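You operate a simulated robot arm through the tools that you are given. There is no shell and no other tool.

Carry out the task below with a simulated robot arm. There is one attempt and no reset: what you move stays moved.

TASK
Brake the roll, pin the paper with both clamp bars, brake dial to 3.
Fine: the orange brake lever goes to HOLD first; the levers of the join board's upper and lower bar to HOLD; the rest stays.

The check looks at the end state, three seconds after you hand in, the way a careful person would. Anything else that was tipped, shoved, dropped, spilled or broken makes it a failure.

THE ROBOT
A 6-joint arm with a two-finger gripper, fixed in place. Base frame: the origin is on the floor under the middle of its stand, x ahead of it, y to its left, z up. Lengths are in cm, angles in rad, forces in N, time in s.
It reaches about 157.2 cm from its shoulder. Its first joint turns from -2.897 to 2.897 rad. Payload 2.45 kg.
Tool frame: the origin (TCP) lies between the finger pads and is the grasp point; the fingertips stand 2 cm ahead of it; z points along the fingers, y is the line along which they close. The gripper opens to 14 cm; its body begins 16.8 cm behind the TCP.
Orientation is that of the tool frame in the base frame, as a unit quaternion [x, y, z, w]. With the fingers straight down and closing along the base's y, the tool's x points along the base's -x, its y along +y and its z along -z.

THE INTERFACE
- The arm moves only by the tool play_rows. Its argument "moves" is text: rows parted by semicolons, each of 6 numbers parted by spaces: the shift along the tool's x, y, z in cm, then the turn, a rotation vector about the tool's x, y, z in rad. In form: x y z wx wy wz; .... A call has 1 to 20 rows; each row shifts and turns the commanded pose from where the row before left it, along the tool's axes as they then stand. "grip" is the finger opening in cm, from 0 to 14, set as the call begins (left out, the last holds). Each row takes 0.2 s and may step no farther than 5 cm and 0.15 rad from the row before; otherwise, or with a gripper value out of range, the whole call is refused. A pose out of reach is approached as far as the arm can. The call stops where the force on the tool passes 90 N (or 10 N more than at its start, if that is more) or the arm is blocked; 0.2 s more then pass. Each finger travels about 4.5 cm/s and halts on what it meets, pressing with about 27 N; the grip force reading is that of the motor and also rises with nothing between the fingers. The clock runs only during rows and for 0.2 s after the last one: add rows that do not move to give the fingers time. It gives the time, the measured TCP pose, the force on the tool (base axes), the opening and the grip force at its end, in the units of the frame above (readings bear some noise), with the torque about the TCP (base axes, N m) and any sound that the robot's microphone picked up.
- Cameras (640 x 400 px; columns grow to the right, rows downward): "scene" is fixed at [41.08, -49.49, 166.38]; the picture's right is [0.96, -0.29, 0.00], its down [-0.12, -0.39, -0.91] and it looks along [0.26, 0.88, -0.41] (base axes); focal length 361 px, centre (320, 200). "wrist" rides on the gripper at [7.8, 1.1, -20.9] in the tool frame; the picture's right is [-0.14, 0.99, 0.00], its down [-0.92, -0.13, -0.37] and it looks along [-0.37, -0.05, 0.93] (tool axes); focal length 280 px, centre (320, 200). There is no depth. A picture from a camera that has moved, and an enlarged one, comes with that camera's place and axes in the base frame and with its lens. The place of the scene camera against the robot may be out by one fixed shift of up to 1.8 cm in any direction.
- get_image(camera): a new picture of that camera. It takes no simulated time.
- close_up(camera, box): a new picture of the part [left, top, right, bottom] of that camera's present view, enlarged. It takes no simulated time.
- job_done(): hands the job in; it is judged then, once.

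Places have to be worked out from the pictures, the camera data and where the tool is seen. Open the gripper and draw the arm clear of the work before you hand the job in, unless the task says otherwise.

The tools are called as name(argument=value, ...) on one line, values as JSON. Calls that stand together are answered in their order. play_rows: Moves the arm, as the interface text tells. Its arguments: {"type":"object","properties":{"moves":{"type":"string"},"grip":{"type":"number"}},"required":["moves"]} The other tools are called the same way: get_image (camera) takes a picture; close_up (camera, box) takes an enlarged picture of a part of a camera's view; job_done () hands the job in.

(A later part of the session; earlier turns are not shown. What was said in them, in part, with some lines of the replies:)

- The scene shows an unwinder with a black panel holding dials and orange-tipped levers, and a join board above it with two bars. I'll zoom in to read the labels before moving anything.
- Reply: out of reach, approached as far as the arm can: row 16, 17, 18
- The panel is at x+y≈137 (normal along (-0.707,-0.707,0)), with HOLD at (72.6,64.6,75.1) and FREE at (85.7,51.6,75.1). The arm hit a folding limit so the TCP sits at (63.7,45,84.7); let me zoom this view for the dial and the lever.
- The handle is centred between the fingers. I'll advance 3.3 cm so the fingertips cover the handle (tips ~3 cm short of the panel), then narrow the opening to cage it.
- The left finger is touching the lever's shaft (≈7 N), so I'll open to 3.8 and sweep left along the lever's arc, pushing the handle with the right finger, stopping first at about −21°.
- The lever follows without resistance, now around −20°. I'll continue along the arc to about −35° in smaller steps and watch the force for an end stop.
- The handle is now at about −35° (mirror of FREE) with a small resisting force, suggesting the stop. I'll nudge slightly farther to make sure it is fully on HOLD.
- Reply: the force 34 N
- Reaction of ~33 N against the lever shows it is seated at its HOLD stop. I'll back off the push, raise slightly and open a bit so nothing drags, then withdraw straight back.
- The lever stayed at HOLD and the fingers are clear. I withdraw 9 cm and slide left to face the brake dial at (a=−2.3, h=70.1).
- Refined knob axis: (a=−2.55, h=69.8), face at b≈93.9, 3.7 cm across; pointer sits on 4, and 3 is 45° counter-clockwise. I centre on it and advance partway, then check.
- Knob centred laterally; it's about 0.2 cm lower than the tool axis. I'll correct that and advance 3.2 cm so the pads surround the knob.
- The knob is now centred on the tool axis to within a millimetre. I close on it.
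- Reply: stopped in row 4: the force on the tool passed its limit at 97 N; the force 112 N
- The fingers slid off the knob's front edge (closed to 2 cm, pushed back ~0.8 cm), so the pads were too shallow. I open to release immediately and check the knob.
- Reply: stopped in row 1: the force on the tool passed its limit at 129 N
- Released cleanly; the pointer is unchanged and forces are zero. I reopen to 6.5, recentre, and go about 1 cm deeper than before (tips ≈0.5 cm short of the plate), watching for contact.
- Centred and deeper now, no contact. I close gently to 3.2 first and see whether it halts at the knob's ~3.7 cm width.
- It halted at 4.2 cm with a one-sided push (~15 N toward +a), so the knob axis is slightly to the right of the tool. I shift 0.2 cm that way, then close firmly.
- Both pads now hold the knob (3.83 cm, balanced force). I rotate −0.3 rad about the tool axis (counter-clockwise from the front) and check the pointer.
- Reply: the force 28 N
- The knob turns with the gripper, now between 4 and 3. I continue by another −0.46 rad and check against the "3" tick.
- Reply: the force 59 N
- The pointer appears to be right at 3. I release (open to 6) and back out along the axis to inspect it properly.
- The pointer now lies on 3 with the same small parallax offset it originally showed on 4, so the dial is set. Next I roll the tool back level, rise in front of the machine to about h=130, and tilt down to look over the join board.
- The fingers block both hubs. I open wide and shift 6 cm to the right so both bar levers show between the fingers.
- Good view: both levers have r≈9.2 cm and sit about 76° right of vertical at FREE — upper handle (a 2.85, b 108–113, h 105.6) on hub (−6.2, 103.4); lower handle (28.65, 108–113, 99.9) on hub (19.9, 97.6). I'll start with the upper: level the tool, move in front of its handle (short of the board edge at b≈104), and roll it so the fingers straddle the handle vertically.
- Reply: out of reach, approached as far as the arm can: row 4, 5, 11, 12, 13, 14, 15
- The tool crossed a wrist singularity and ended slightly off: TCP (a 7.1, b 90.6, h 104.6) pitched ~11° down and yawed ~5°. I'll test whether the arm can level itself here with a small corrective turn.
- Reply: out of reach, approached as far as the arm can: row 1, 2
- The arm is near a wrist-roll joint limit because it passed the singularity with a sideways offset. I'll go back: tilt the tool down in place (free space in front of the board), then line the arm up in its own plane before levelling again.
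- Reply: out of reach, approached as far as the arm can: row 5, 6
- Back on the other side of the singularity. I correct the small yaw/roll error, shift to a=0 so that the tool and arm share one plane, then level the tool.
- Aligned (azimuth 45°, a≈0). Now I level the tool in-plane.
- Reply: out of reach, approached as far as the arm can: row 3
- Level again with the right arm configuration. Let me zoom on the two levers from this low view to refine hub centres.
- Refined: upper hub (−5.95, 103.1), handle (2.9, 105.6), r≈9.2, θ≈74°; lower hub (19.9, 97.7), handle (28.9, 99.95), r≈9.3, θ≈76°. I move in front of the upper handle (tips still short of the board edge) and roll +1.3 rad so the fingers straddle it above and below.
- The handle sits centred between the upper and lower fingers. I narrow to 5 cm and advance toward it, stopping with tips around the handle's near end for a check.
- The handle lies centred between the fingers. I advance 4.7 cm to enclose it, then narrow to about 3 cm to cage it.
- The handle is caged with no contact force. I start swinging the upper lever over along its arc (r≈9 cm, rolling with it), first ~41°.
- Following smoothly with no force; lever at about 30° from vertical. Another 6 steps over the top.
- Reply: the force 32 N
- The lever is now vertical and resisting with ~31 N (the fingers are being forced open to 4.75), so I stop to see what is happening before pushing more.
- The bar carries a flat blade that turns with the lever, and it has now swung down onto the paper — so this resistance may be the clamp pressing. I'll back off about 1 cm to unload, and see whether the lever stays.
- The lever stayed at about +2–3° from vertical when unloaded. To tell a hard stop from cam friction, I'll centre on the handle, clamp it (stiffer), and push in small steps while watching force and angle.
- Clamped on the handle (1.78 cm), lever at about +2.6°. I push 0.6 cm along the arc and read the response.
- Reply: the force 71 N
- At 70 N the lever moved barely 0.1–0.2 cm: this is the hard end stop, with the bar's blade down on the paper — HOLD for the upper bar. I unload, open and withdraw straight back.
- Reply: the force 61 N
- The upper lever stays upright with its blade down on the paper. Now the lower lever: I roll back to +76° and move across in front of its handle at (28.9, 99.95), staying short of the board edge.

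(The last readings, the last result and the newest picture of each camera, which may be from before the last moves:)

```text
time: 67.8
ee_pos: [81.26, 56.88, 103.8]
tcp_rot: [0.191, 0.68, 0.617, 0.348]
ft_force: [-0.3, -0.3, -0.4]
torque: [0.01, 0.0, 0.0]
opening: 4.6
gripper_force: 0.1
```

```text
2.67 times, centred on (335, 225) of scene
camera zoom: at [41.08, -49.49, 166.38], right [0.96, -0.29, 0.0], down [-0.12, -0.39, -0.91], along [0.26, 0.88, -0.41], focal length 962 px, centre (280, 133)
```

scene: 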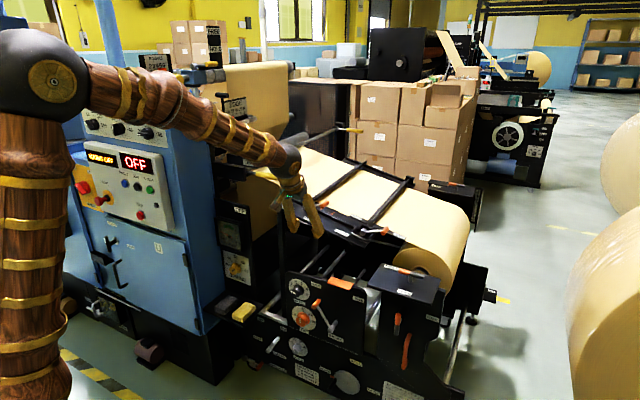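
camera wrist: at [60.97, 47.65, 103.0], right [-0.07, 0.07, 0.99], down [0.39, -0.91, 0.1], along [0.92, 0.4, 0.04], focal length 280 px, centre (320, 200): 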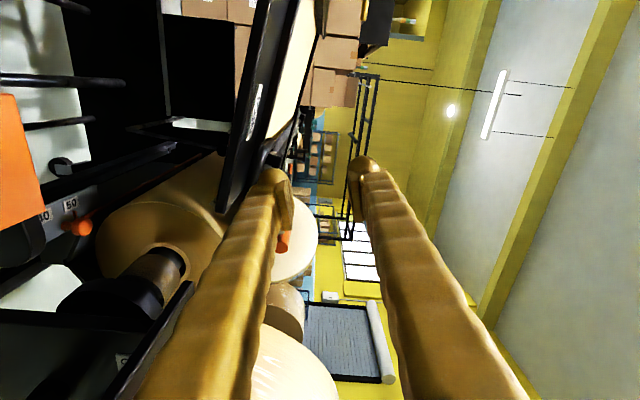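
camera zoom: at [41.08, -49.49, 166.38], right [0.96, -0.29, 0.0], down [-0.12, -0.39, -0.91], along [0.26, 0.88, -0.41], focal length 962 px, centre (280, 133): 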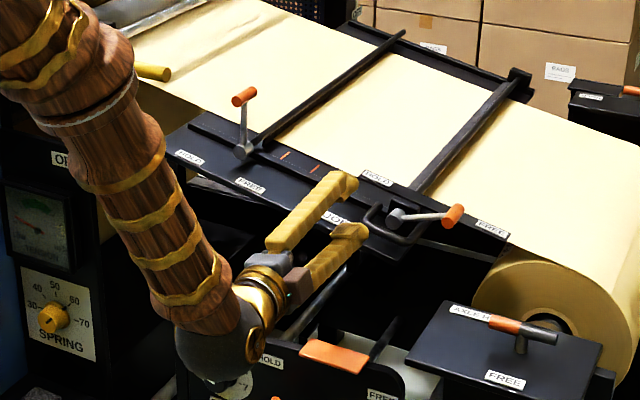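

On track (a=17.2, h=103.8), hand clear of the axle plate. I finish the approach to the handle's axis.

play_rows(moves="-3.41 -2.22 0 0 0 0; -3.41 -2.22 0 0 0 0; -3.45 -2.15 0 0 0 0; 0 0 0 0 0 0", grip=5)

get_image(camera="wrist")

close_up(camera="wrist", box=[220, 50, 400, 230])

close_up(camera="scene", box=[265, 190, 445, 310])

```text
time: 68.8
ee_pos: [89.64, 48.61, 100.03]
tcp_rot: [0.19, 0.68, 0.617, 0.347]
ft_force: [0.2, -0.1, 0.0]
torque: [-0.01, -0.01, 0.01]
opening: 5.01
gripper_force: 0.1
```

```text
taken
camera wrist: at [69.41, 39.43, 99.16], right [-0.07, 0.07, 0.99], down [0.39, -0.91, 0.1], along [0.92, 0.4, 0.04], focal length 280 px, centre (320, 200)
```

wrist: 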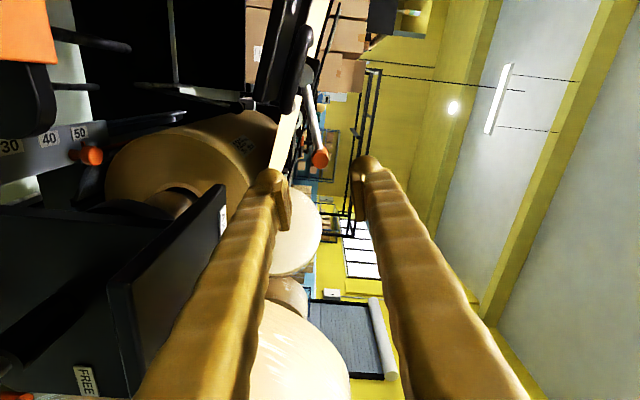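

```text
2.22 times, centred on (310, 140) of wrist
camera zoom: at [69.41, 39.43, 99.16], right [-0.07, 0.07, 0.99], down [0.39, -0.91, 0.1], along [0.92, 0.4, 0.04], focal length 623 px, centre (342, 333)
```

zoom: 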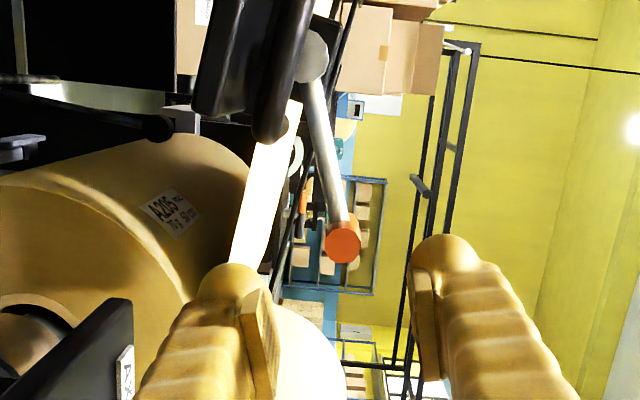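

```text
3.33 times, centred on (355, 250) of scene
camera zoom: at [41.08, -49.49, 166.38], right [0.96, -0.29, 0.0], down [-0.12, -0.39, -0.91], along [0.26, 0.88, -0.41], focal length 1203 px, centre (203, 33)
```

zoom: 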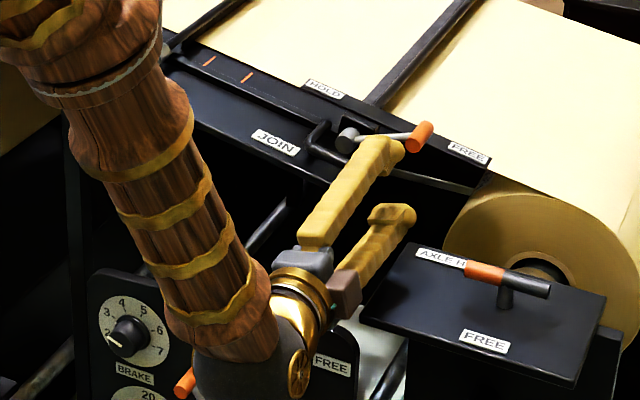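

Plate corner checks out at h≈91.4, about 2 cm below the lower finger, and the handle is centred (28.85, 100.0). I advance 7.5 cm toward it and re-check.

play_rows(moves="0 0 2.5 0 0 0; 0 0 2.5 0 0 0; 0 0 2.5 0 0 0; 0 0 0 0 0 0")

get_image(camera="wrist")

close_up(camera="scene", box=[285, 190, 445, 310])

```text
time: 69.8
ee_pos: [94.94, 53.95, 100.28]
tcp_rot: [0.19, 0.68, 0.617, 0.347]
ft_force: [-1.0, -0.2, -0.5]
torque: [0.0, 0.01, 0.04]
opening: 4.99
gripper_force: 0.1
```

```text
taken
camera wrist: at [74.63, 44.72, 99.36], right [-0.07, 0.07, 0.99], down [0.39, -0.91, 0.1], along [0.92, 0.4, 0.04], focal length 280 px, centre (320, 200)
```

wrist: 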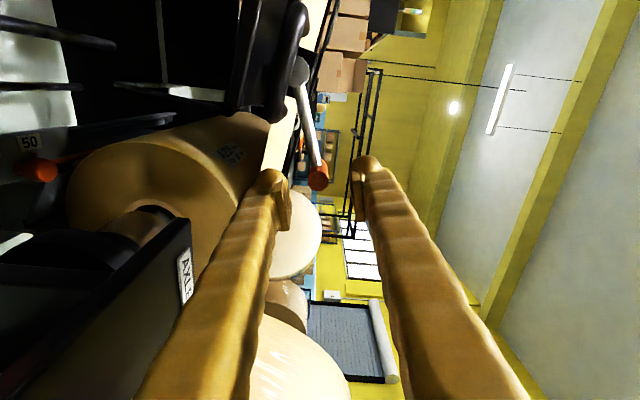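

```text
3.33 times, centred on (365, 250) of scene
camera zoom: at [41.08, -49.49, 166.38], right [0.96, -0.29, 0.0], down [-0.12, -0.39, -0.91], along [0.26, 0.88, -0.41], focal length 1203 px, centre (170, 33)
```

zoom: 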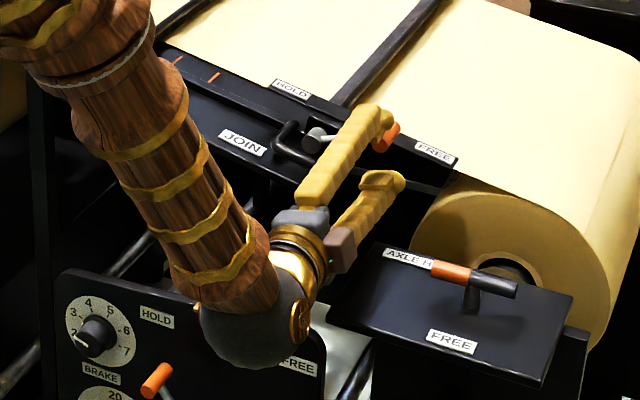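

Aligned to within 0.3 cm. I advance the last 4.6 cm with a slight downward correction and cage the handle at 3 cm.

play_rows(moves="0.2 -0.25 1.5 0 0 0; 0 0 1.6 0 0 0; 0 0 1.5 0 0 0; 0 0 0 0 0 0")

play_rows(moves="0 0 0 0 0 0; 0 0 0 0 0 0; 0 0 0 0 0 0", grip=3)

get_image(camera="wrist")

close_up(camera="scene", box=[285, 190, 445, 310])

```text
time: 70.8
ee_pos: [97.89, 57.29, 99.75]
tcp_rot: [0.189, 0.681, 0.617, 0.347]
ft_force: [-1.3, 0.7, 0.3]
torque: [-0.01, -0.02, 0.05]
opening: 5.01
gripper_force: 0.1
```

```text
time: 71.6
ee_pos: [97.97, 57.33, 99.81]
tcp_rot: [0.19, 0.68, 0.617, 0.347]
ft_force: [0.2, 1.4, 0.2]
torque: [0.0, 0.02, 0.02]
opening: 3.01
gripper_force: 0.0
```

```text
taken
camera wrist: at [77.76, 48.04, 98.91], right [-0.07, 0.07, 0.99], down [0.39, -0.91, 0.1], along [0.92, 0.4, 0.04], focal length 280 px, centre (320, 200)
```

wrist: 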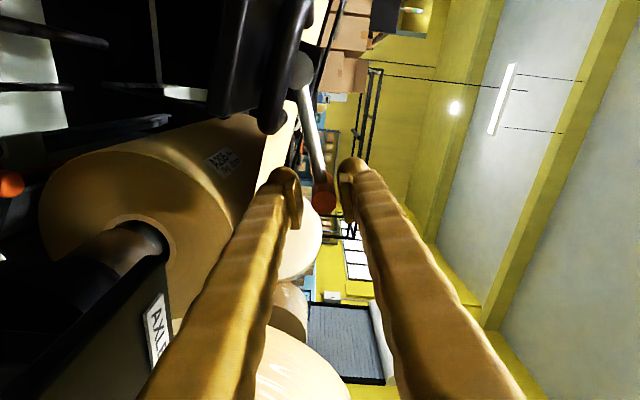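

```text
3.33 times, centred on (365, 250) of scene
camera zoom: at [41.08, -49.49, 166.38], right [0.96, -0.29, 0.0], down [-0.12, -0.39, -0.91], along [0.26, 0.88, -0.41], focal length 1203 px, centre (170, 33)
```

zoom: 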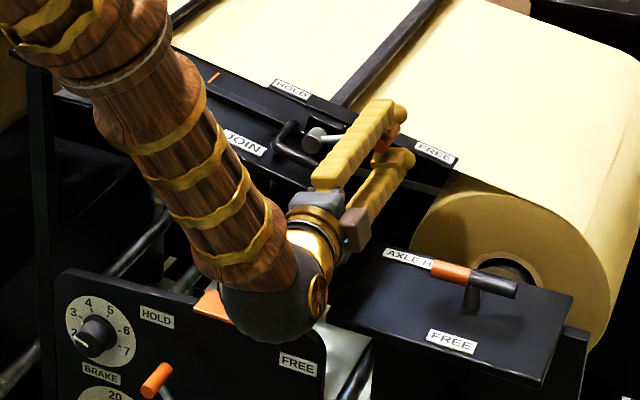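

The handle is caged (no contact force). I swing the lower lever along its arc, first ~34°.

play_rows(moves="0.065 1.077 0 0 0 -0.12; 0.065 1.077 0 0 0 -0.12; 0.065 1.077 0 0 0 -0.12; 0.065 1.077 0 0 0 -0.12; 0.065 1.077 0 0 0 -0.12; 0 0 0 0 0 0")

get_image(camera="wrist")

close_up(camera="scene", box=[265, 170, 445, 290])

```text
time: 73.0
ee_pos: [95.99, 59.39, 104.41]
tcp_rot: [-0.02, 0.706, 0.486, 0.514]
ft_force: [-0.1, -0.7, -0.6]
torque: [0.0, -0.03, 0.0]
opening: 2.99
gripper_force: 0.1
```

```text
taken
camera wrist: at [77.14, 48.78, 99.22], right [-0.46, 0.46, 0.76], down [0.24, -0.76, 0.6], along [0.86, 0.46, 0.24], focal length 280 px, centre (320, 200)
```

wrist: 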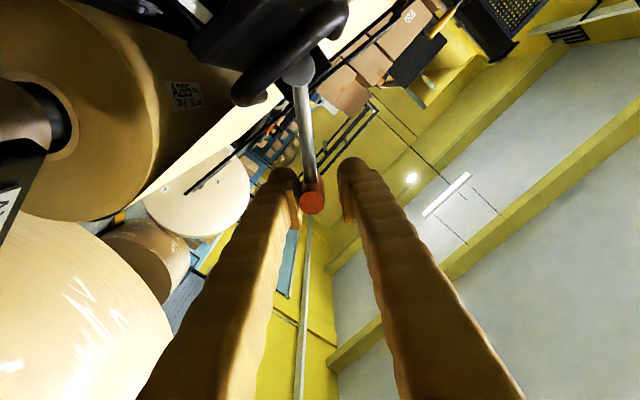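

```text
3.33 times, centred on (355, 230) of scene
camera zoom: at [41.08, -49.49, 166.38], right [0.96, -0.29, 0.0], down [-0.12, -0.39, -0.91], along [0.26, 0.88, -0.41], focal length 1203 px, centre (203, 100)
```

zoom: 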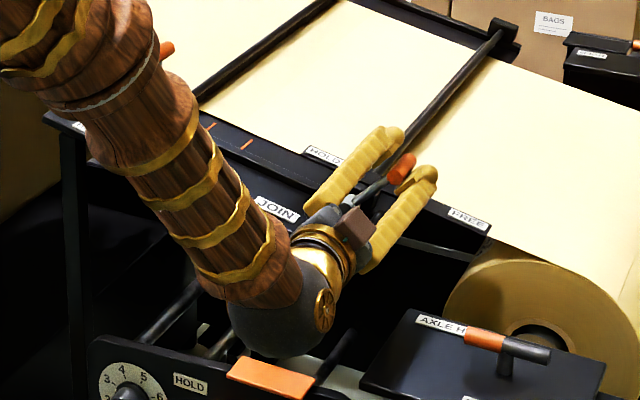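

Moving freely. I continue another ~27°, then finish in small steps.

play_rows(moves="0.065 1.077 0 0 0 -0.12; 0.065 1.077 0 0 0 -0.12; 0.065 1.077 0 0 0 -0.12; 0.065 1.077 0 0 0 -0.12; 0 0 0 0 0 0")

play_rows(moves="0.016 0.54 0 0 0 -0.06; 0.016 0.54 0 0 0 -0.06; 0.016 0.54 0 0 0 -0.06; 0 0 0 0 0 0")

get_image(camera="wrist")

```text
time: 74.2
ee_pos: [93.49, 61.85, 106.4]
tcp_rot: [-0.188, 0.681, 0.35, 0.615]
ft_force: [0.7, -0.2, 0.1]
torque: [-0.01, 0.03, 0.05]
opening: 3.0
gripper_force: 0.0
```

```text
time: 75.2
ee_pos: [92.31, 63.13, 106.56]
tcp_rot: [-0.249, 0.661, 0.292, 0.644]
ft_force: [-0.7, 0.4, 0.2]
torque: [0.01, 0.0, -0.01]
opening: 3.03
gripper_force: 0.1
```

```text
taken
camera wrist: at [76.55, 49.5, 98.84], right [-0.69, 0.69, 0.2], down [-0.13, -0.4, 0.91], along [0.71, 0.6, 0.36], focal length 280 px, centre (320, 200)
```

wrist: 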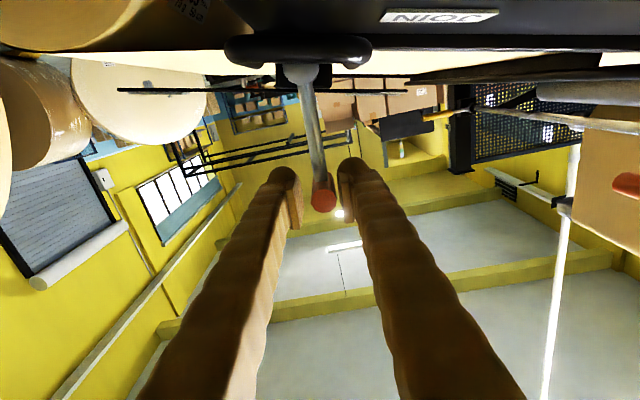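

The lever is at about +1° and still free (the upper stopped near +2°), so I keep going in small steps until I feel the stop.

play_rows(moves="0.01 0.4 0 0 0 -0.045; 0.01 0.4 0 0 0 -0.045; 0.01 0.4 0 0 0 -0.045; 0 0 0 0 0 0")

get_image(camera="wrist")

```text
time: 76.2
ee_pos: [91.51, 63.91, 106.68]
tcp_rot: [-0.292, 0.643, 0.25, 0.662]
ft_force: [3.4, -3.6, -1.6]
torque: [-0.03, 0.01, -0.05]
opening: 3.26
gripper_force: 2.5
```

```text
taken
camera wrist: at [76.41, 49.56, 98.72], right [-0.71, 0.71, 0.07], down [-0.21, -0.31, 0.93], along [0.68, 0.64, 0.37], focal length 280 px, centre (320, 200)
```

wrist: 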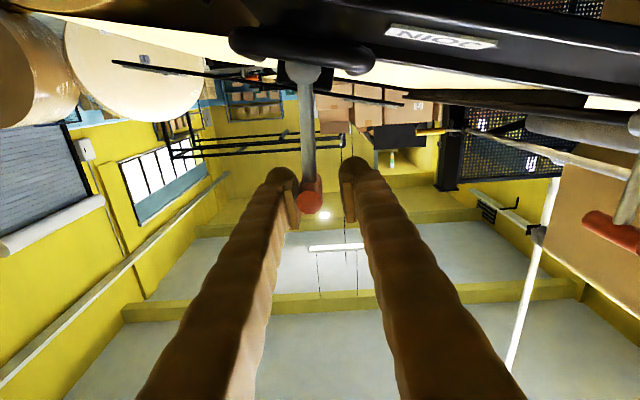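

Contact with the stop begins at about vertical, as with the upper lever. I push a little more to confirm it is seated.

play_rows(moves="0 0.4 0 0 0 -0.02; 0 0.4 0 0 0 -0.02; 0 0 0 0 0 0")

close_up(camera="wrist", box=[240, 20, 400, 230])

close_up(camera="scene", box=[265, 150, 445, 270])

```text
time: 77.0
ee_pos: [90.84, 64.42, 106.62]
tcp_rot: [-0.306, 0.637, 0.237, 0.667]
ft_force: [5.0, -3.7, 3.9]
torque: [-0.02, -0.07, -0.06]
opening: 3.54
gripper_force: 4.5
```

```text
1.90 times, centred on (320, 125) of wrist
camera zoom: at [76.04, 49.91, 98.63], right [-0.71, 0.71, 0.03], down [-0.24, -0.28, 0.93], along [0.66, 0.65, 0.37], focal length 534 px, centre (320, 343)
```

zoom: 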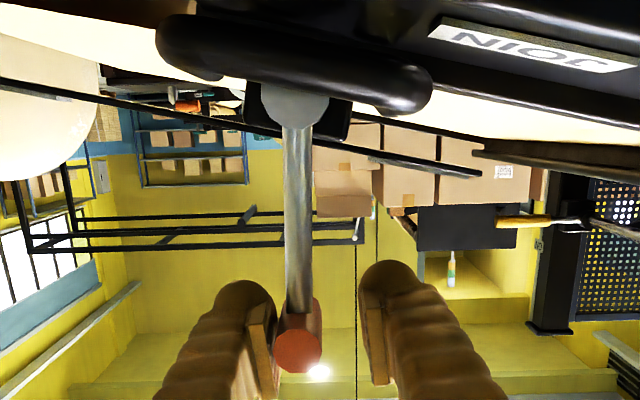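

```text
3.33 times, centred on (355, 210) of scene
camera zoom: at [41.08, -49.49, 166.38], right [0.96, -0.29, 0.0], down [-0.12, -0.39, -0.91], along [0.26, 0.88, -0.41], focal length 1203 px, centre (203, 167)
```

zoom: 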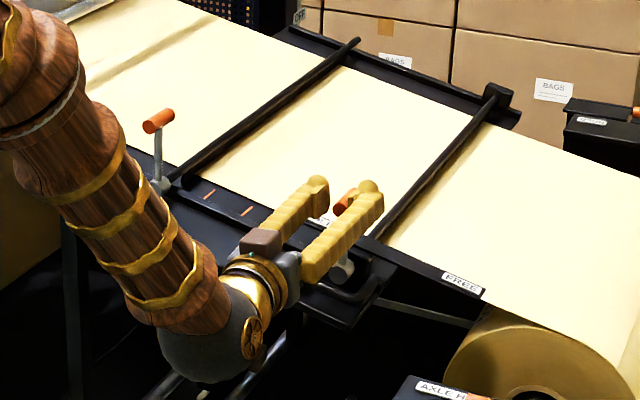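

Only ~6 N so far, so it may not be fully seated. I continue pushing in small steps until there is a firm reaction like on the upper lever.

play_rows(moves="0 0.4 0 0 0 0; 0 0.4 0 0 0 0; 0 0 0 0 0 0")

close_up(camera="wrist", box=[240, 20, 400, 230])

```text
time: 77.8
ee_pos: [90.41, 65.04, 106.45]
tcp_rot: [-0.304, 0.638, 0.235, 0.668]
ft_force: [2.6, -1.0, 1.0]
torque: [0.02, -0.05, -0.03]
opening: 3.2
gripper_force: 1.7
```

```text
1.90 times, centred on (320, 125) of wrist
camera zoom: at [75.51, 50.54, 98.53], right [-0.71, 0.71, 0.03], down [-0.24, -0.28, 0.93], along [0.66, 0.65, 0.37], focal length 534 px, centre (320, 343)
```

zoom: 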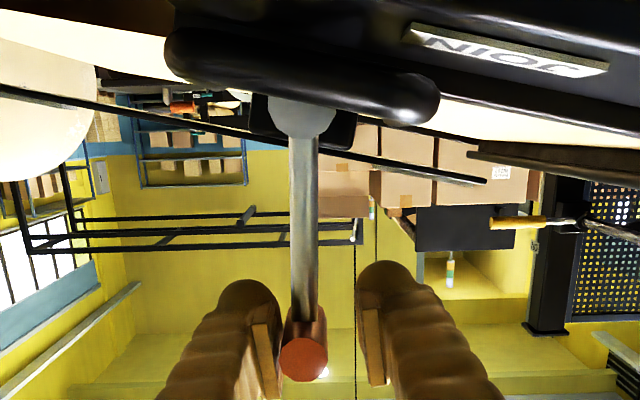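

The hub itself is moving left along with my push: comparing frames, the lower bar's carriage (with the U-handle) has slid ~1.5–2 cm while the lever sits at its stop. I stop pushing immediately, unload, open and withdraw to measure against the earlier pictures.

play_rows(moves="0 -0.3 0 0 0 0; 0 0 0 0 0 0; 0 0 0 0 0 0", grip=4.6)

play_rows(moves="0 0 -2.5 0 0 0; 0 0 -3 0 0 0; 0 0 -3 0 0 0; 0 0 -3.5 0 0 0; 0 0 0 0 0 0")

close_up(camera="scene", box=[270, 150, 410, 250])

get_image(camera="wrist")

```text
time: 78.6
ee_pos: [90.54, 64.9, 106.54]
tcp_rot: [-0.305, 0.637, 0.236, 0.667]
ft_force: [-0.3, 0.0, -0.4]
torque: [-0.02, -0.01, 0.0]
opening: 4.61
gripper_force: 0.1
```

```text
time: 79.8
ee_pos: [81.95, 56.3, 106.7]
tcp_rot: [-0.305, 0.637, 0.236, 0.667]
ft_force: [0.1, 0.1, 0.2]
torque: [0.01, 0.0, -0.02]
opening: 4.61
gripper_force: 0.0
```

```text
4.00 times, centred on (340, 200) of scene
camera zoom: at [41.08, -49.49, 166.38], right [0.96, -0.29, 0.0], down [-0.12, -0.39, -0.91], along [0.26, 0.88, -0.41], focal length 1444 px, centre (240, 200)
```

zoom: 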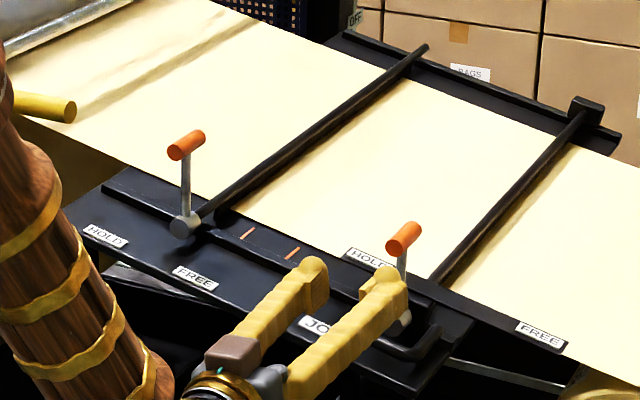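

```text
taken
camera wrist: at [67.06, 41.68, 98.65], right [-0.71, 0.71, 0.03], down [-0.24, -0.28, 0.93], along [0.66, 0.65, 0.37], focal length 280 px, centre (320, 200)
```

wrist: 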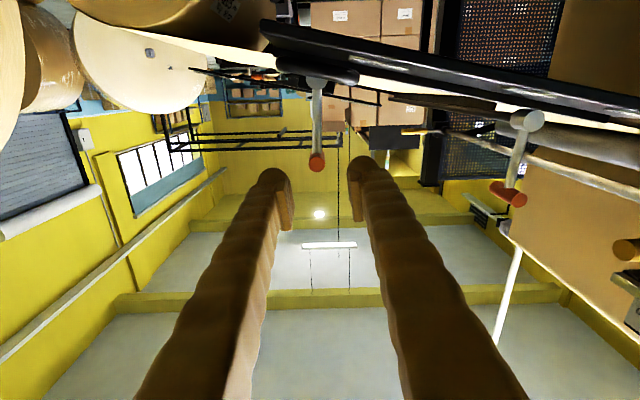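

Against the first picture, the HOLD/FREE rail and bar end block of the lower bar shifted by (−16,−8) px ≈ 1.75 cm upstream — I slid its carriage, so it must go back. Let me look closely at the U-handle, which is the safe thing to push it back with.

close_up(camera="wrist", box=[240, 30, 400, 130])

close_up(camera="scene", box=[340, 205, 400, 255])

```text
4.00 times, centred on (320, 80) of wrist
camera zoom: at [67.06, 41.68, 98.65], right [-0.71, 0.71, 0.03], down [-0.24, -0.28, 0.93], along [0.66, 0.65, 0.37], focal length 1122 px, centre (320, 680)
```

zoom: 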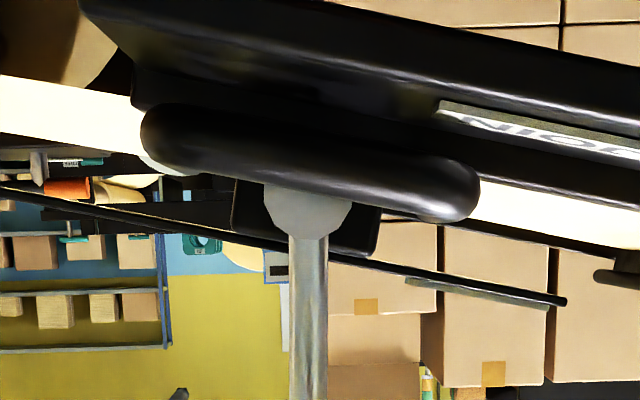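

```text
8.00 times, centred on (370, 230) of scene
camera zoom: at [41.08, -49.49, 166.38], right [0.96, -0.29, 0.0], down [-0.12, -0.39, -0.91], along [0.26, 0.88, -0.41], focal length 2888 px, centre (-80, -40)
```

zoom: 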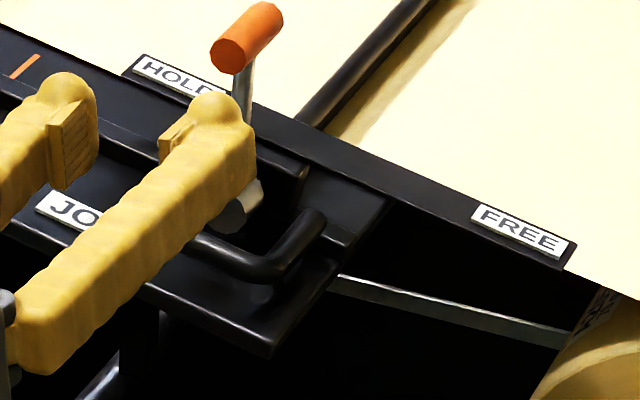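

The U-handle now spans a≈14.0–21.9 (outer bar at b≈106.5, h≈97–98), about 2 cm above the board plate. I'll close the fingers, roll to match the board's 12° slope, and go to the left of the U-handle, first staying in front of the board.

play_rows(moves="0 0 0 0 0 0.105; 0 0 0 0 0 0.105; 0 0 0 0 0 0.105; 2.41 1.95 0 0 0 0; 2.41 1.95 0 0 0 0; 2.41 1.95 0 0 0 0; 2.41 1.95 0 0 0 0; 0 0 0 0 0 0; 0 0 0 0 0 0", grip=0)

get_image(camera="wrist")

close_up(camera="wrist", box=[180, 60, 420, 240])

close_up(camera="scene", box=[270, 150, 410, 250])

```text
time: 81.8
ee_pos: [75.05, 63.35, 98.61]
tcp_rot: [-0.201, 0.677, 0.339, 0.622]
ft_force: [-1.4, 0.1, 0.4]
torque: [-0.03, 0.0, 0.0]
opening: 0.0
gripper_force: 26.9
```

```text
taken
camera wrist: at [58.55, 50.36, 91.23], right [-0.67, 0.66, 0.34], down [-0.04, -0.48, 0.87], along [0.75, 0.57, 0.35], focal length 280 px, centre (320, 200)
```

wrist: 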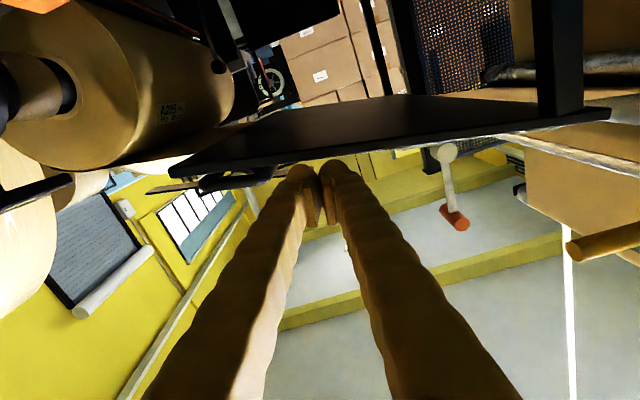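

```text
2.22 times, centred on (300, 150) of wrist
camera zoom: at [58.55, 50.36, 91.23], right [-0.67, 0.66, 0.34], down [-0.04, -0.48, 0.87], along [0.75, 0.57, 0.35], focal length 623 px, centre (364, 311)
```

zoom: 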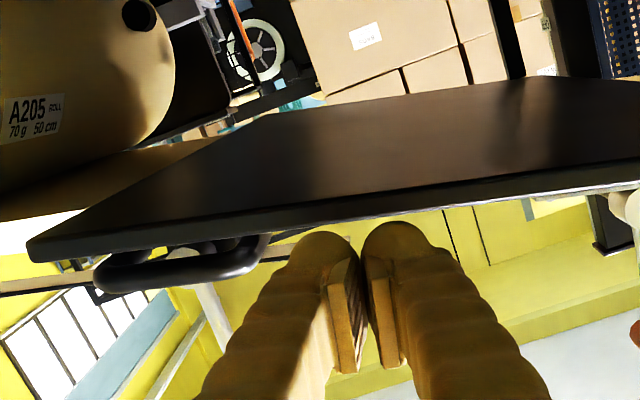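

```text
4.00 times, centred on (340, 200) of scene
camera zoom: at [41.08, -49.49, 166.38], right [0.96, -0.29, 0.0], down [-0.12, -0.39, -0.91], along [0.26, 0.88, -0.41], focal length 1444 px, centre (240, 200)
```

zoom: 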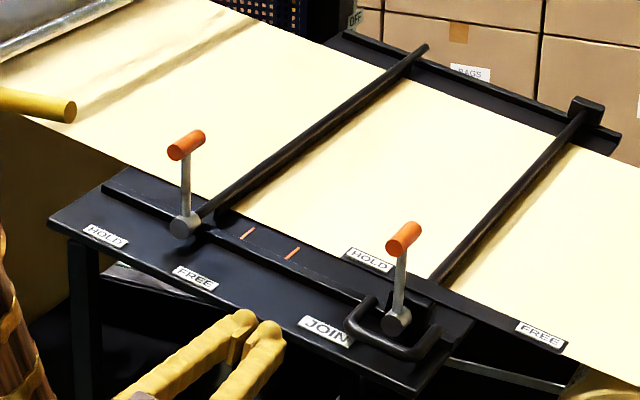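

Clear view now: both levers upright, lower carriage displaced. I raise 0.5 cm for clearance over the plate and slide forward until the fingertips are beside the U-handle (tips at b≈108), still ~2.5 cm to its left.

play_rows(moves="-0.5 0 0 0 0 0; 0 0 2.2 0 0 0; 0 0 2.2 0 0 0; 0 0 2.1 0 0 0; 0 0 1.8 0 0 0; 0 0 0 0 0 0")

close_up(camera="scene", box=[270, 150, 410, 250])

close_up(camera="wrist", box=[180, 60, 420, 240])

```text
time: 83.2
ee_pos: [81.16, 68.92, 99.3]
tcp_rot: [-0.201, 0.677, 0.338, 0.622]
ft_force: [-3.6, -9.7, 13.4]
torque: [-0.05, 0.06, 0.0]
opening: 0.0
gripper_force: 29.6
```

```text
4.00 times, centred on (340, 200) of scene
camera zoom: at [41.08, -49.49, 166.38], right [0.96, -0.29, 0.0], down [-0.12, -0.39, -0.91], along [0.26, 0.88, -0.41], focal length 1444 px, centre (240, 200)
```

zoom: 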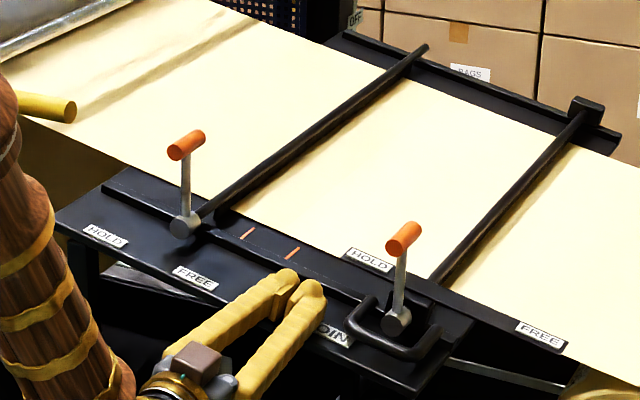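

```text
2.22 times, centred on (300, 150) of wrist
camera zoom: at [64.66, 56.07, 91.85], right [-0.67, 0.66, 0.34], down [-0.04, -0.49, 0.87], along [0.75, 0.57, 0.35], focal length 623 px, centre (364, 311)
```

zoom: 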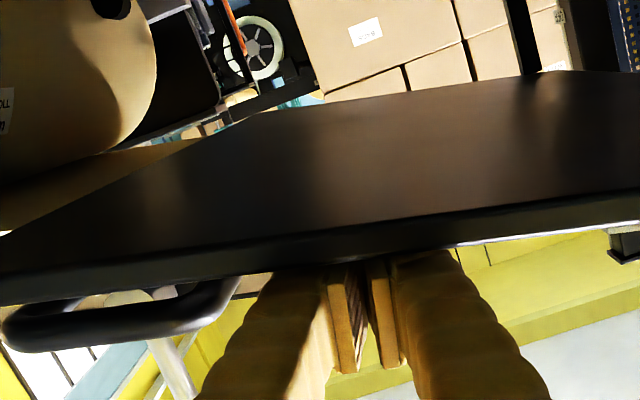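

There's a light 13 N upward contact – the fingers are grazing the plate. I raise 0.8 cm at once and re-check.

play_rows(moves="-0.4 0 0 0 0 0; -0.4 0 0 0 0 0; 0 0 0 0 0 0")

close_up(camera="scene", box=[310, 190, 400, 260])

close_up(camera="wrist", box=[180, 100, 420, 280])

```text
time: 84.0
ee_pos: [81.32, 68.85, 100.02]
tcp_rot: [-0.201, 0.678, 0.338, 0.622]
ft_force: [-0.1, 0.8, 0.0]
torque: [0.02, 0.02, 0.01]
opening: 0.02
gripper_force: 29.4
```

```text
5.71 times, centred on (355, 225) of scene
camera zoom: at [41.08, -49.49, 166.38], right [0.96, -0.29, 0.0], down [-0.12, -0.39, -0.91], along [0.26, 0.88, -0.41], focal length 2062 px, centre (120, 57)
```

zoom: 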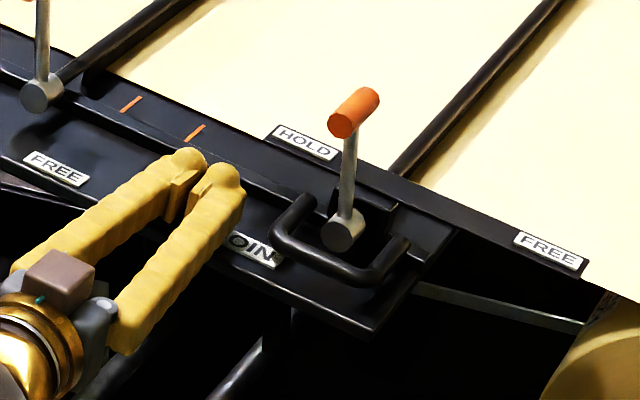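

```text
2.22 times, centred on (300, 190) of wrist
camera zoom: at [64.71, 55.97, 92.53], right [-0.67, 0.66, 0.34], down [-0.04, -0.48, 0.87], along [0.75, 0.57, 0.35], focal length 623 px, centre (364, 222)
```

zoom: 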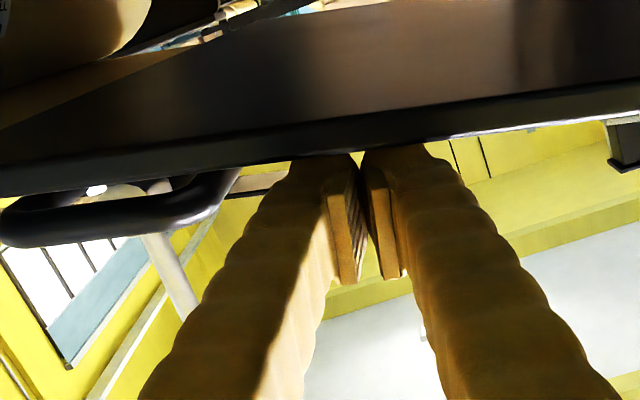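

Free again at h≈100. Now I slide along the board slope toward the U-handle: first 2 cm, then small steps comparing with the original picture.

play_rows(moves="0 -0.7 0 0 0 0; 0 -0.7 0 0 0 0; 0 -0.6 0 0 0 0; 0 0 0 0 0 0")

close_up(camera="scene", box=[310, 190, 400, 260])

```text
time: 85.0
ee_pos: [82.61, 67.35, 99.65]
tcp_rot: [-0.201, 0.677, 0.339, 0.621]
ft_force: [-0.6, 0.4, 0.1]
torque: [0.02, 0.02, -0.03]
opening: 0.01
gripper_force: 29.4
```

```text
5.71 times, centred on (355, 225) of scene
camera zoom: at [41.08, -49.49, 166.38], right [0.96, -0.29, 0.0], down [-0.12, -0.39, -0.91], along [0.26, 0.88, -0.41], focal length 2062 px, centre (120, 57)
```

zoom: 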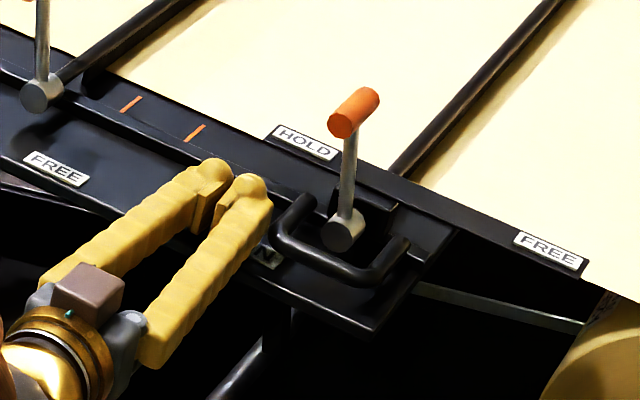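

Nearly touching the U-handle's left leg. I push on in small steps (1.2 cm total), then compare the label positions.

play_rows(moves="0 -0.3 0 0 0 0; 0 -0.3 0 0 0 0; 0 -0.3 0 0 0 0; 0 -0.3 0 0 0 0; 0 0 0 0 0 0")

close_up(camera="scene", box=[270, 150, 410, 250])

```text
time: 86.2
ee_pos: [83.48, 66.62, 99.36]
tcp_rot: [-0.202, 0.677, 0.338, 0.622]
ft_force: [-1.1, -0.4, 0.0]
torque: [0.02, -0.01, 0.05]
opening: 0.0
gripper_force: 29.2
```

```text
4.00 times, centred on (340, 200) of scene
camera zoom: at [41.08, -49.49, 166.38], right [0.96, -0.29, 0.0], down [-0.12, -0.39, -0.91], along [0.26, 0.88, -0.41], focal length 1444 px, centre (240, 200)
```

zoom: 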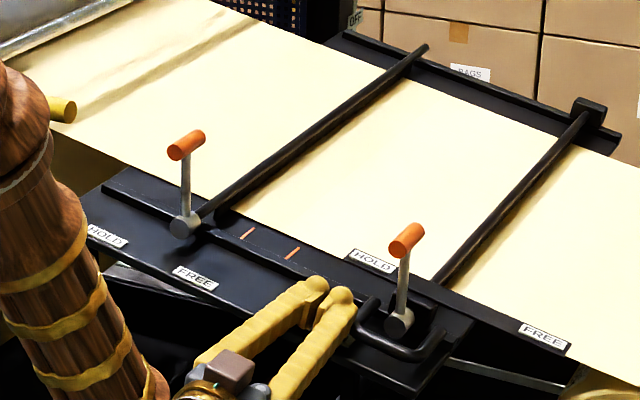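

Contact made and the carriage has begun returning (label moved +4 px of the ~16 needed). I push another 0.9 cm, then compare again.

play_rows(moves="0 -0.3 0 0 0 0; 0 -0.3 0 0 0 0; 0 -0.3 0 0 0 0; 0 0 0 0 0 0")

close_up(camera="scene", box=[270, 150, 410, 250])

close_up(camera="scene", box=[385, 165, 425, 195])

```text
time: 87.2
ee_pos: [83.99, 65.9, 99.26]
tcp_rot: [-0.201, 0.677, 0.338, 0.622]
ft_force: [0.3, -0.1, -0.3]
torque: [0.0, 0.03, -0.01]
opening: 0.01
gripper_force: 29.4
```

```text
4.00 times, centred on (340, 200) of scene
camera zoom: at [41.08, -49.49, 166.38], right [0.96, -0.29, 0.0], down [-0.12, -0.39, -0.91], along [0.26, 0.88, -0.41], focal length 1444 px, centre (240, 200)
```

zoom: 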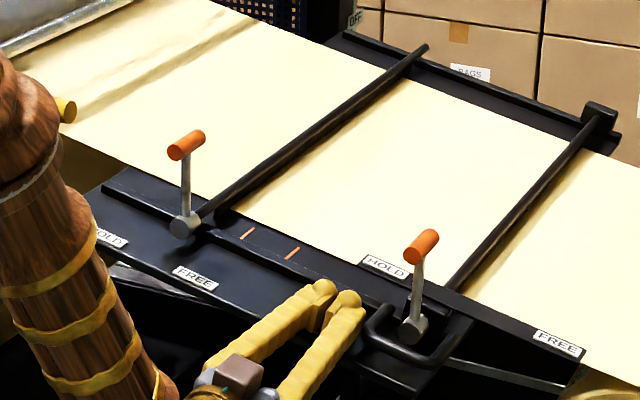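

```text
13.33 times, centred on (405, 180) of scene
camera zoom: at [41.08, -49.49, 166.38], right [0.96, -0.29, 0.0], down [-0.12, -0.39, -0.91], along [0.26, 0.88, -0.41], focal length 4812 px, centre (-813, 467)
```

zoom: 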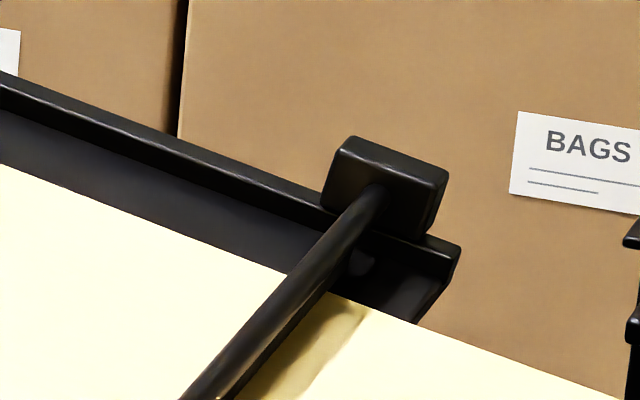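

The carriage is back: rail labels at (385,267)/(558,344), hub (412,328) and the far end block match the original picture exactly. I move the fingers off to the left and withdraw, then check the lever angles.

play_rows(moves="0 0.5 0 0 0 0; -0.3 0.3 0 0 0 0; 0 0 -2.5 0 0 0; 0 0 -3 0 0 0; 0 0 -3 0 0 0; -2 0 -2.5 0 0 0; 0 0 0 0 0 0")

close_up(camera="scene", box=[365, 200, 405, 240])

close_up(camera="scene", box=[300, 175, 340, 215])

close_up(camera="scene", box=[270, 150, 410, 250])

get_image(camera="wrist")

```text
time: 88.8
ee_pos: [76.05, 58.5, 101.68]
tcp_rot: [-0.201, 0.677, 0.338, 0.622]
ft_force: [0.2, -0.5, 0.2]
torque: [0.01, 0.0, -0.01]
opening: 0.02
gripper_force: 29.3
```

```text
10.00 times, centred on (385, 220) of scene
camera zoom: at [41.08, -49.49, 166.38], right [0.96, -0.29, 0.0], down [-0.12, -0.39, -0.91], along [0.26, 0.88, -0.41], focal length 3609 px, centre (-330, 0)
```

zoom: 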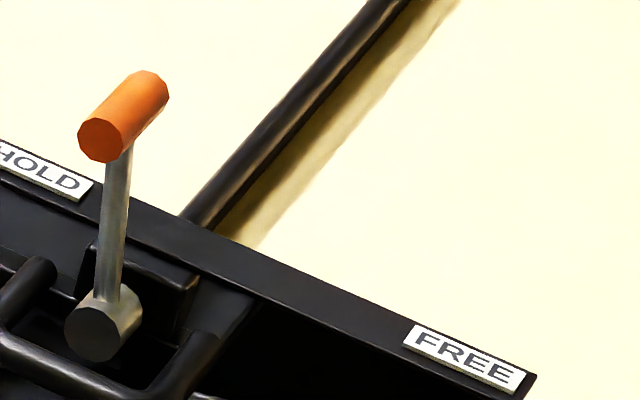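

```text
10.00 times, centred on (320, 195) of scene
camera zoom: at [41.08, -49.49, 166.38], right [0.96, -0.29, 0.0], down [-0.12, -0.39, -0.91], along [0.26, 0.88, -0.41], focal length 3609 px, centre (320, 250)
```

zoom: 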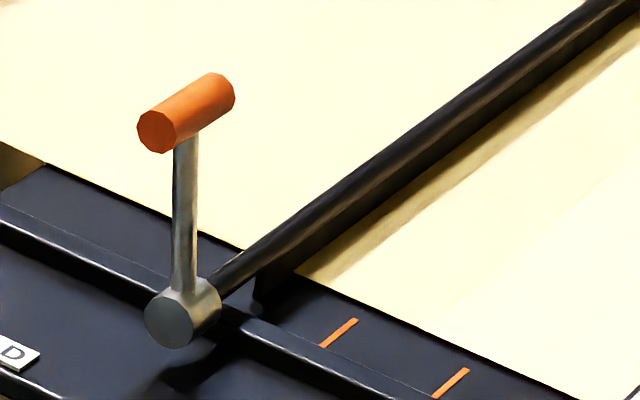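

```text
4.00 times, centred on (340, 200) of scene
camera zoom: at [41.08, -49.49, 166.38], right [0.96, -0.29, 0.0], down [-0.12, -0.39, -0.91], along [0.26, 0.88, -0.41], focal length 1444 px, centre (240, 200)
```

zoom: 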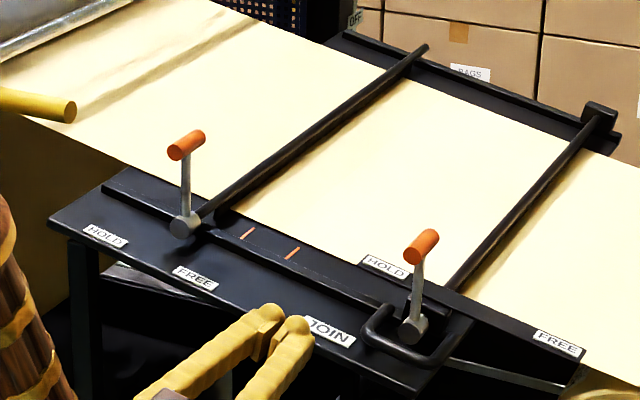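

```text
taken
camera wrist: at [59.59, 45.54, 94.15], right [-0.67, 0.66, 0.34], down [-0.04, -0.49, 0.87], along [0.74, 0.57, 0.35], focal length 280 px, centre (320, 200)
```

wrist: 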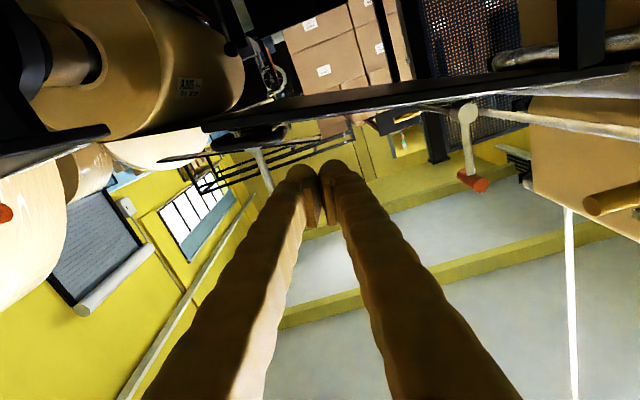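

Both levers stand at the same end-stop angle with blades down, and the lower carriage is back at its original mark. Now I retreat to free space, open the gripper, and then verify the lower panel.

play_rows(moves="0 0 -2.5 0 0 -0.07; 0 0 -2.5 0 0 -0.07; 0 0 -2.5 0 0 -0.07; 0 2.5 -2.5 0 0 0; -3 2.5 0 0 0 0; -3 2.5 0 0 0 0; -3 2.5 0 0 0 0; -3.5 2.3 0 0 0 0; -4 0 0 0 0 0; -4 0 0 0 0 0; 0 0 0 0 0 0; 0 0 0 0 0 0", grip=8)

get_image(camera="scene")

close_up(camera="scene", box=[275, 265, 375, 345])

close_up(camera="scene", box=[280, 270, 330, 310])

close_up(camera="scene", box=[240, 260, 480, 400])

```text
time: 91.4
ee_pos: [60.45, 59.82, 122.04]
tcp_rot: [-0.271, 0.652, 0.271, 0.654]
ft_force: [-0.6, 0.2, 0.9]
torque: [0.02, 0.0, -0.01]
opening: 8.02
gripper_force: 0.0
```

```text
taken
```

scene: 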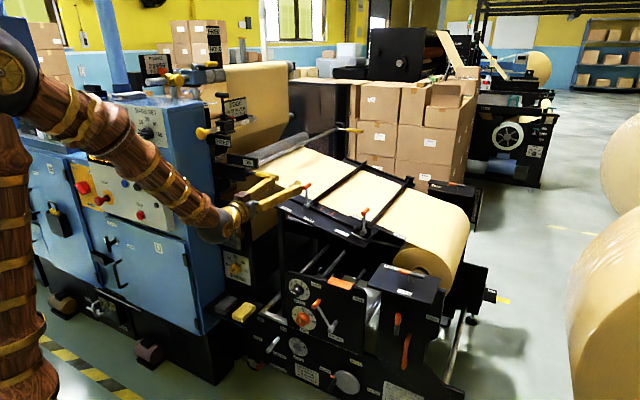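

```text
5.00 times, centred on (325, 305) of scene
camera zoom: at [41.08, -49.49, 166.38], right [0.96, -0.29, 0.0], down [-0.12, -0.39, -0.91], along [0.26, 0.88, -0.41], focal length 1805 px, centre (295, -325)
```

zoom: 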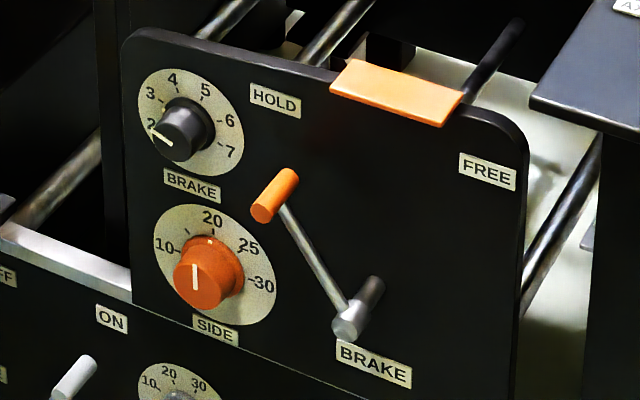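

```text
10.00 times, centred on (305, 290) of scene
camera zoom: at [41.08, -49.49, 166.38], right [0.96, -0.29, 0.0], down [-0.12, -0.39, -0.91], along [0.26, 0.88, -0.41], focal length 3609 px, centre (470, -700)
```

zoom: 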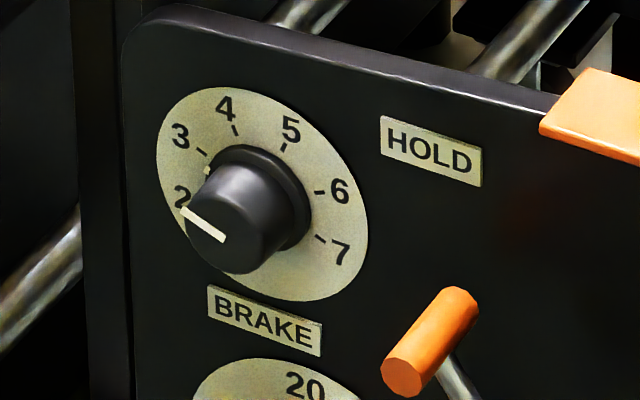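

```text
2.67 times, centred on (360, 330) of scene
camera zoom: at [41.08, -49.49, 166.38], right [0.96, -0.29, 0.0], down [-0.12, -0.39, -0.91], along [0.26, 0.88, -0.41], focal length 962 px, centre (213, -147)
```

zoom: 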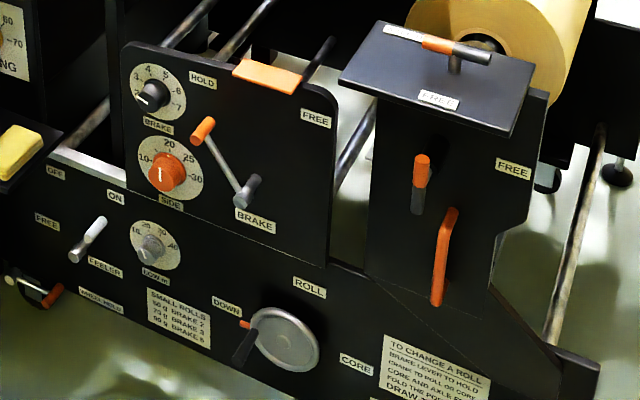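

The panel is right: brake lever at HOLD, brake dial on 3, SIDE/LOW/feeler/handwheel unchanged from the first picture. I retract the arm further up and away, gripper open.

play_rows(moves="0 0 0 0 0.14 0; 0 0 0 0 0.14 0; 0 0 0 0 0.14 0; 0 0 0 0 0.14 0; 0 0 0 0 0.14 0; 0 0 0 0 0.14 0; 0 0 0 0 0.14 0; 0 0 -3 0 0 0; 0 0 -4 0 0 0; 2 0 -4 0 0 0; 3 0 -3 0 0 0; 3 0 -3 0 0 0; 0 0 0 0 0 0; 0 0 0 0 0 0", grip=12)

get_image(camera="scene")

close_up(camera="scene", box=[270, 150, 410, 250])

get_image(camera="wrist")

```text
time: 94.4
ee_pos: [48.75, 48.61, 131.43]
tcp_rot: [-0.367, 0.883, 0.112, 0.271]
ft_force: [0.4, 0.3, -0.3]
torque: [0.0, 0.0, 0.05]
opening: 12.0
gripper_force: 0.1
out of reach, approached as far as the arm can: row 4
```

```text
taken
```

scene: 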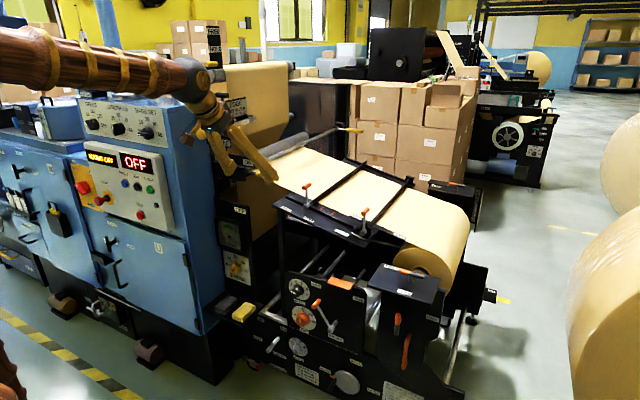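

```text
4.00 times, centred on (340, 200) of scene
camera zoom: at [41.08, -49.49, 166.38], right [0.96, -0.29, 0.0], down [-0.12, -0.39, -0.91], along [0.26, 0.88, -0.41], focal length 1444 px, centre (240, 200)
```

zoom: 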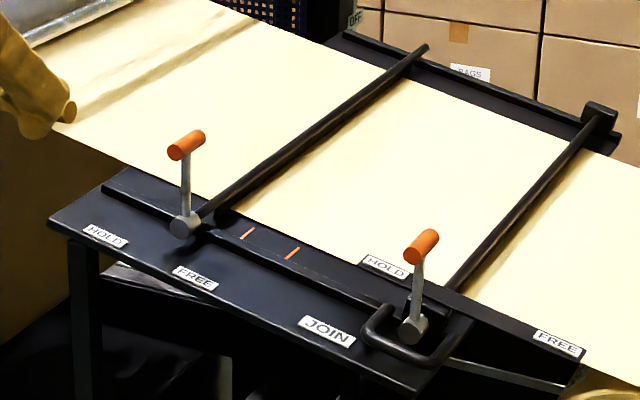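

```text
taken
camera wrist: at [35.35, 36.57, 144.46], right [-0.62, 0.78, 0.08], down [0.48, 0.3, 0.82], along [0.62, 0.55, -0.57], focal length 280 px, centre (320, 200)
```

wrist: 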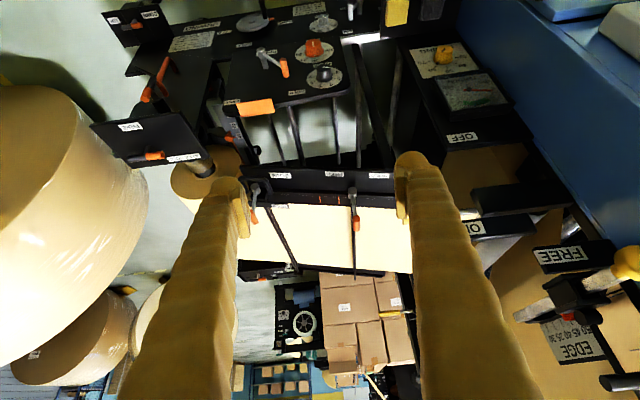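

The carriage, levers and panel all look right and the arm is clear. One last look at the dial and brake lever from the wrist camera before handing in.

close_up(camera="wrist", box=[295, 50, 345, 90])

close_up(camera="wrist", box=[220, 150, 400, 280])

```text
10.00 times, centred on (320, 70) of wrist
camera zoom: at [35.35, 36.57, 144.46], right [-0.62, 0.78, 0.08], down [0.48, 0.3, 0.82], along [0.62, 0.55, -0.57], focal length 2804 px, centre (320, 1500)
```

zoom: 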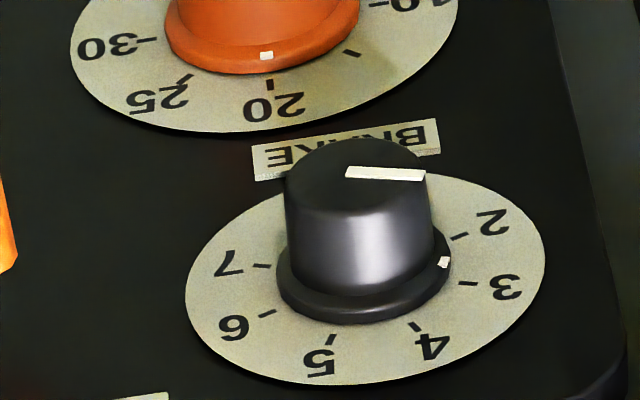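

```text
3.08 times, centred on (310, 215) of wrist
camera zoom: at [35.35, 36.57, 144.46], right [-0.62, 0.78, 0.08], down [0.48, 0.3, 0.82], along [0.62, 0.55, -0.57], focal length 863 px, centre (351, 154)
```

zoom: 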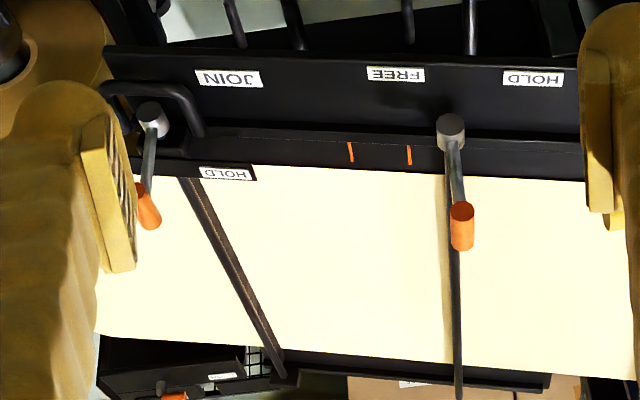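

Pointer line runs exactly along the 7–3 tick line toward 3, both bar levers are at their HOLD stops with blades on the paper, the brake lever is at HOLD, and the carriage is at its original position. Arm is clear with the gripper open, so I hand in.

job_done()

```text
The job is handed in.
```

I set the brake lever to HOLD first, then the brake dial to 3, then both join-board levers to HOLD. The arm is clear with the gripper open. One thing went wrong along the way: I slid the lower bar's carriage, and I pushed it back.

- **Brake lever:** It sits firmly against its stop on the HOLD side.
- **Brake dial:** It was on 4. I turned it about 43.5°, which puts the pointer on the 3 mark to within a couple of degrees.
- **Upper and lower bar levers:** Both stand almost upright with the bar blades down on the paper. I took this as HOLD because the upper lever hit a hard stop there (it barely moved at 70 N). The lower one reached the same angle. The HOLD labels are further to the left, so this is my reading of the mechanism, not something the labels confirm.
- **Lower bar carriage:** While pushing the lower lever against its stop, I slid the whole carriage about 1.75 cm upstream. I pushed it back by its U-shaped handle. Its labels and end block now line up with the first picture.
- **Other contacts:** My first try at gripping the dial slipped off with a push of roughly 110–130 N, and the dial did not turn. The fingers also touched the join-board plate lightly (about 13 N).

In the last pictures, the other dials, levers and handwheel on the panel look the same as at the start.
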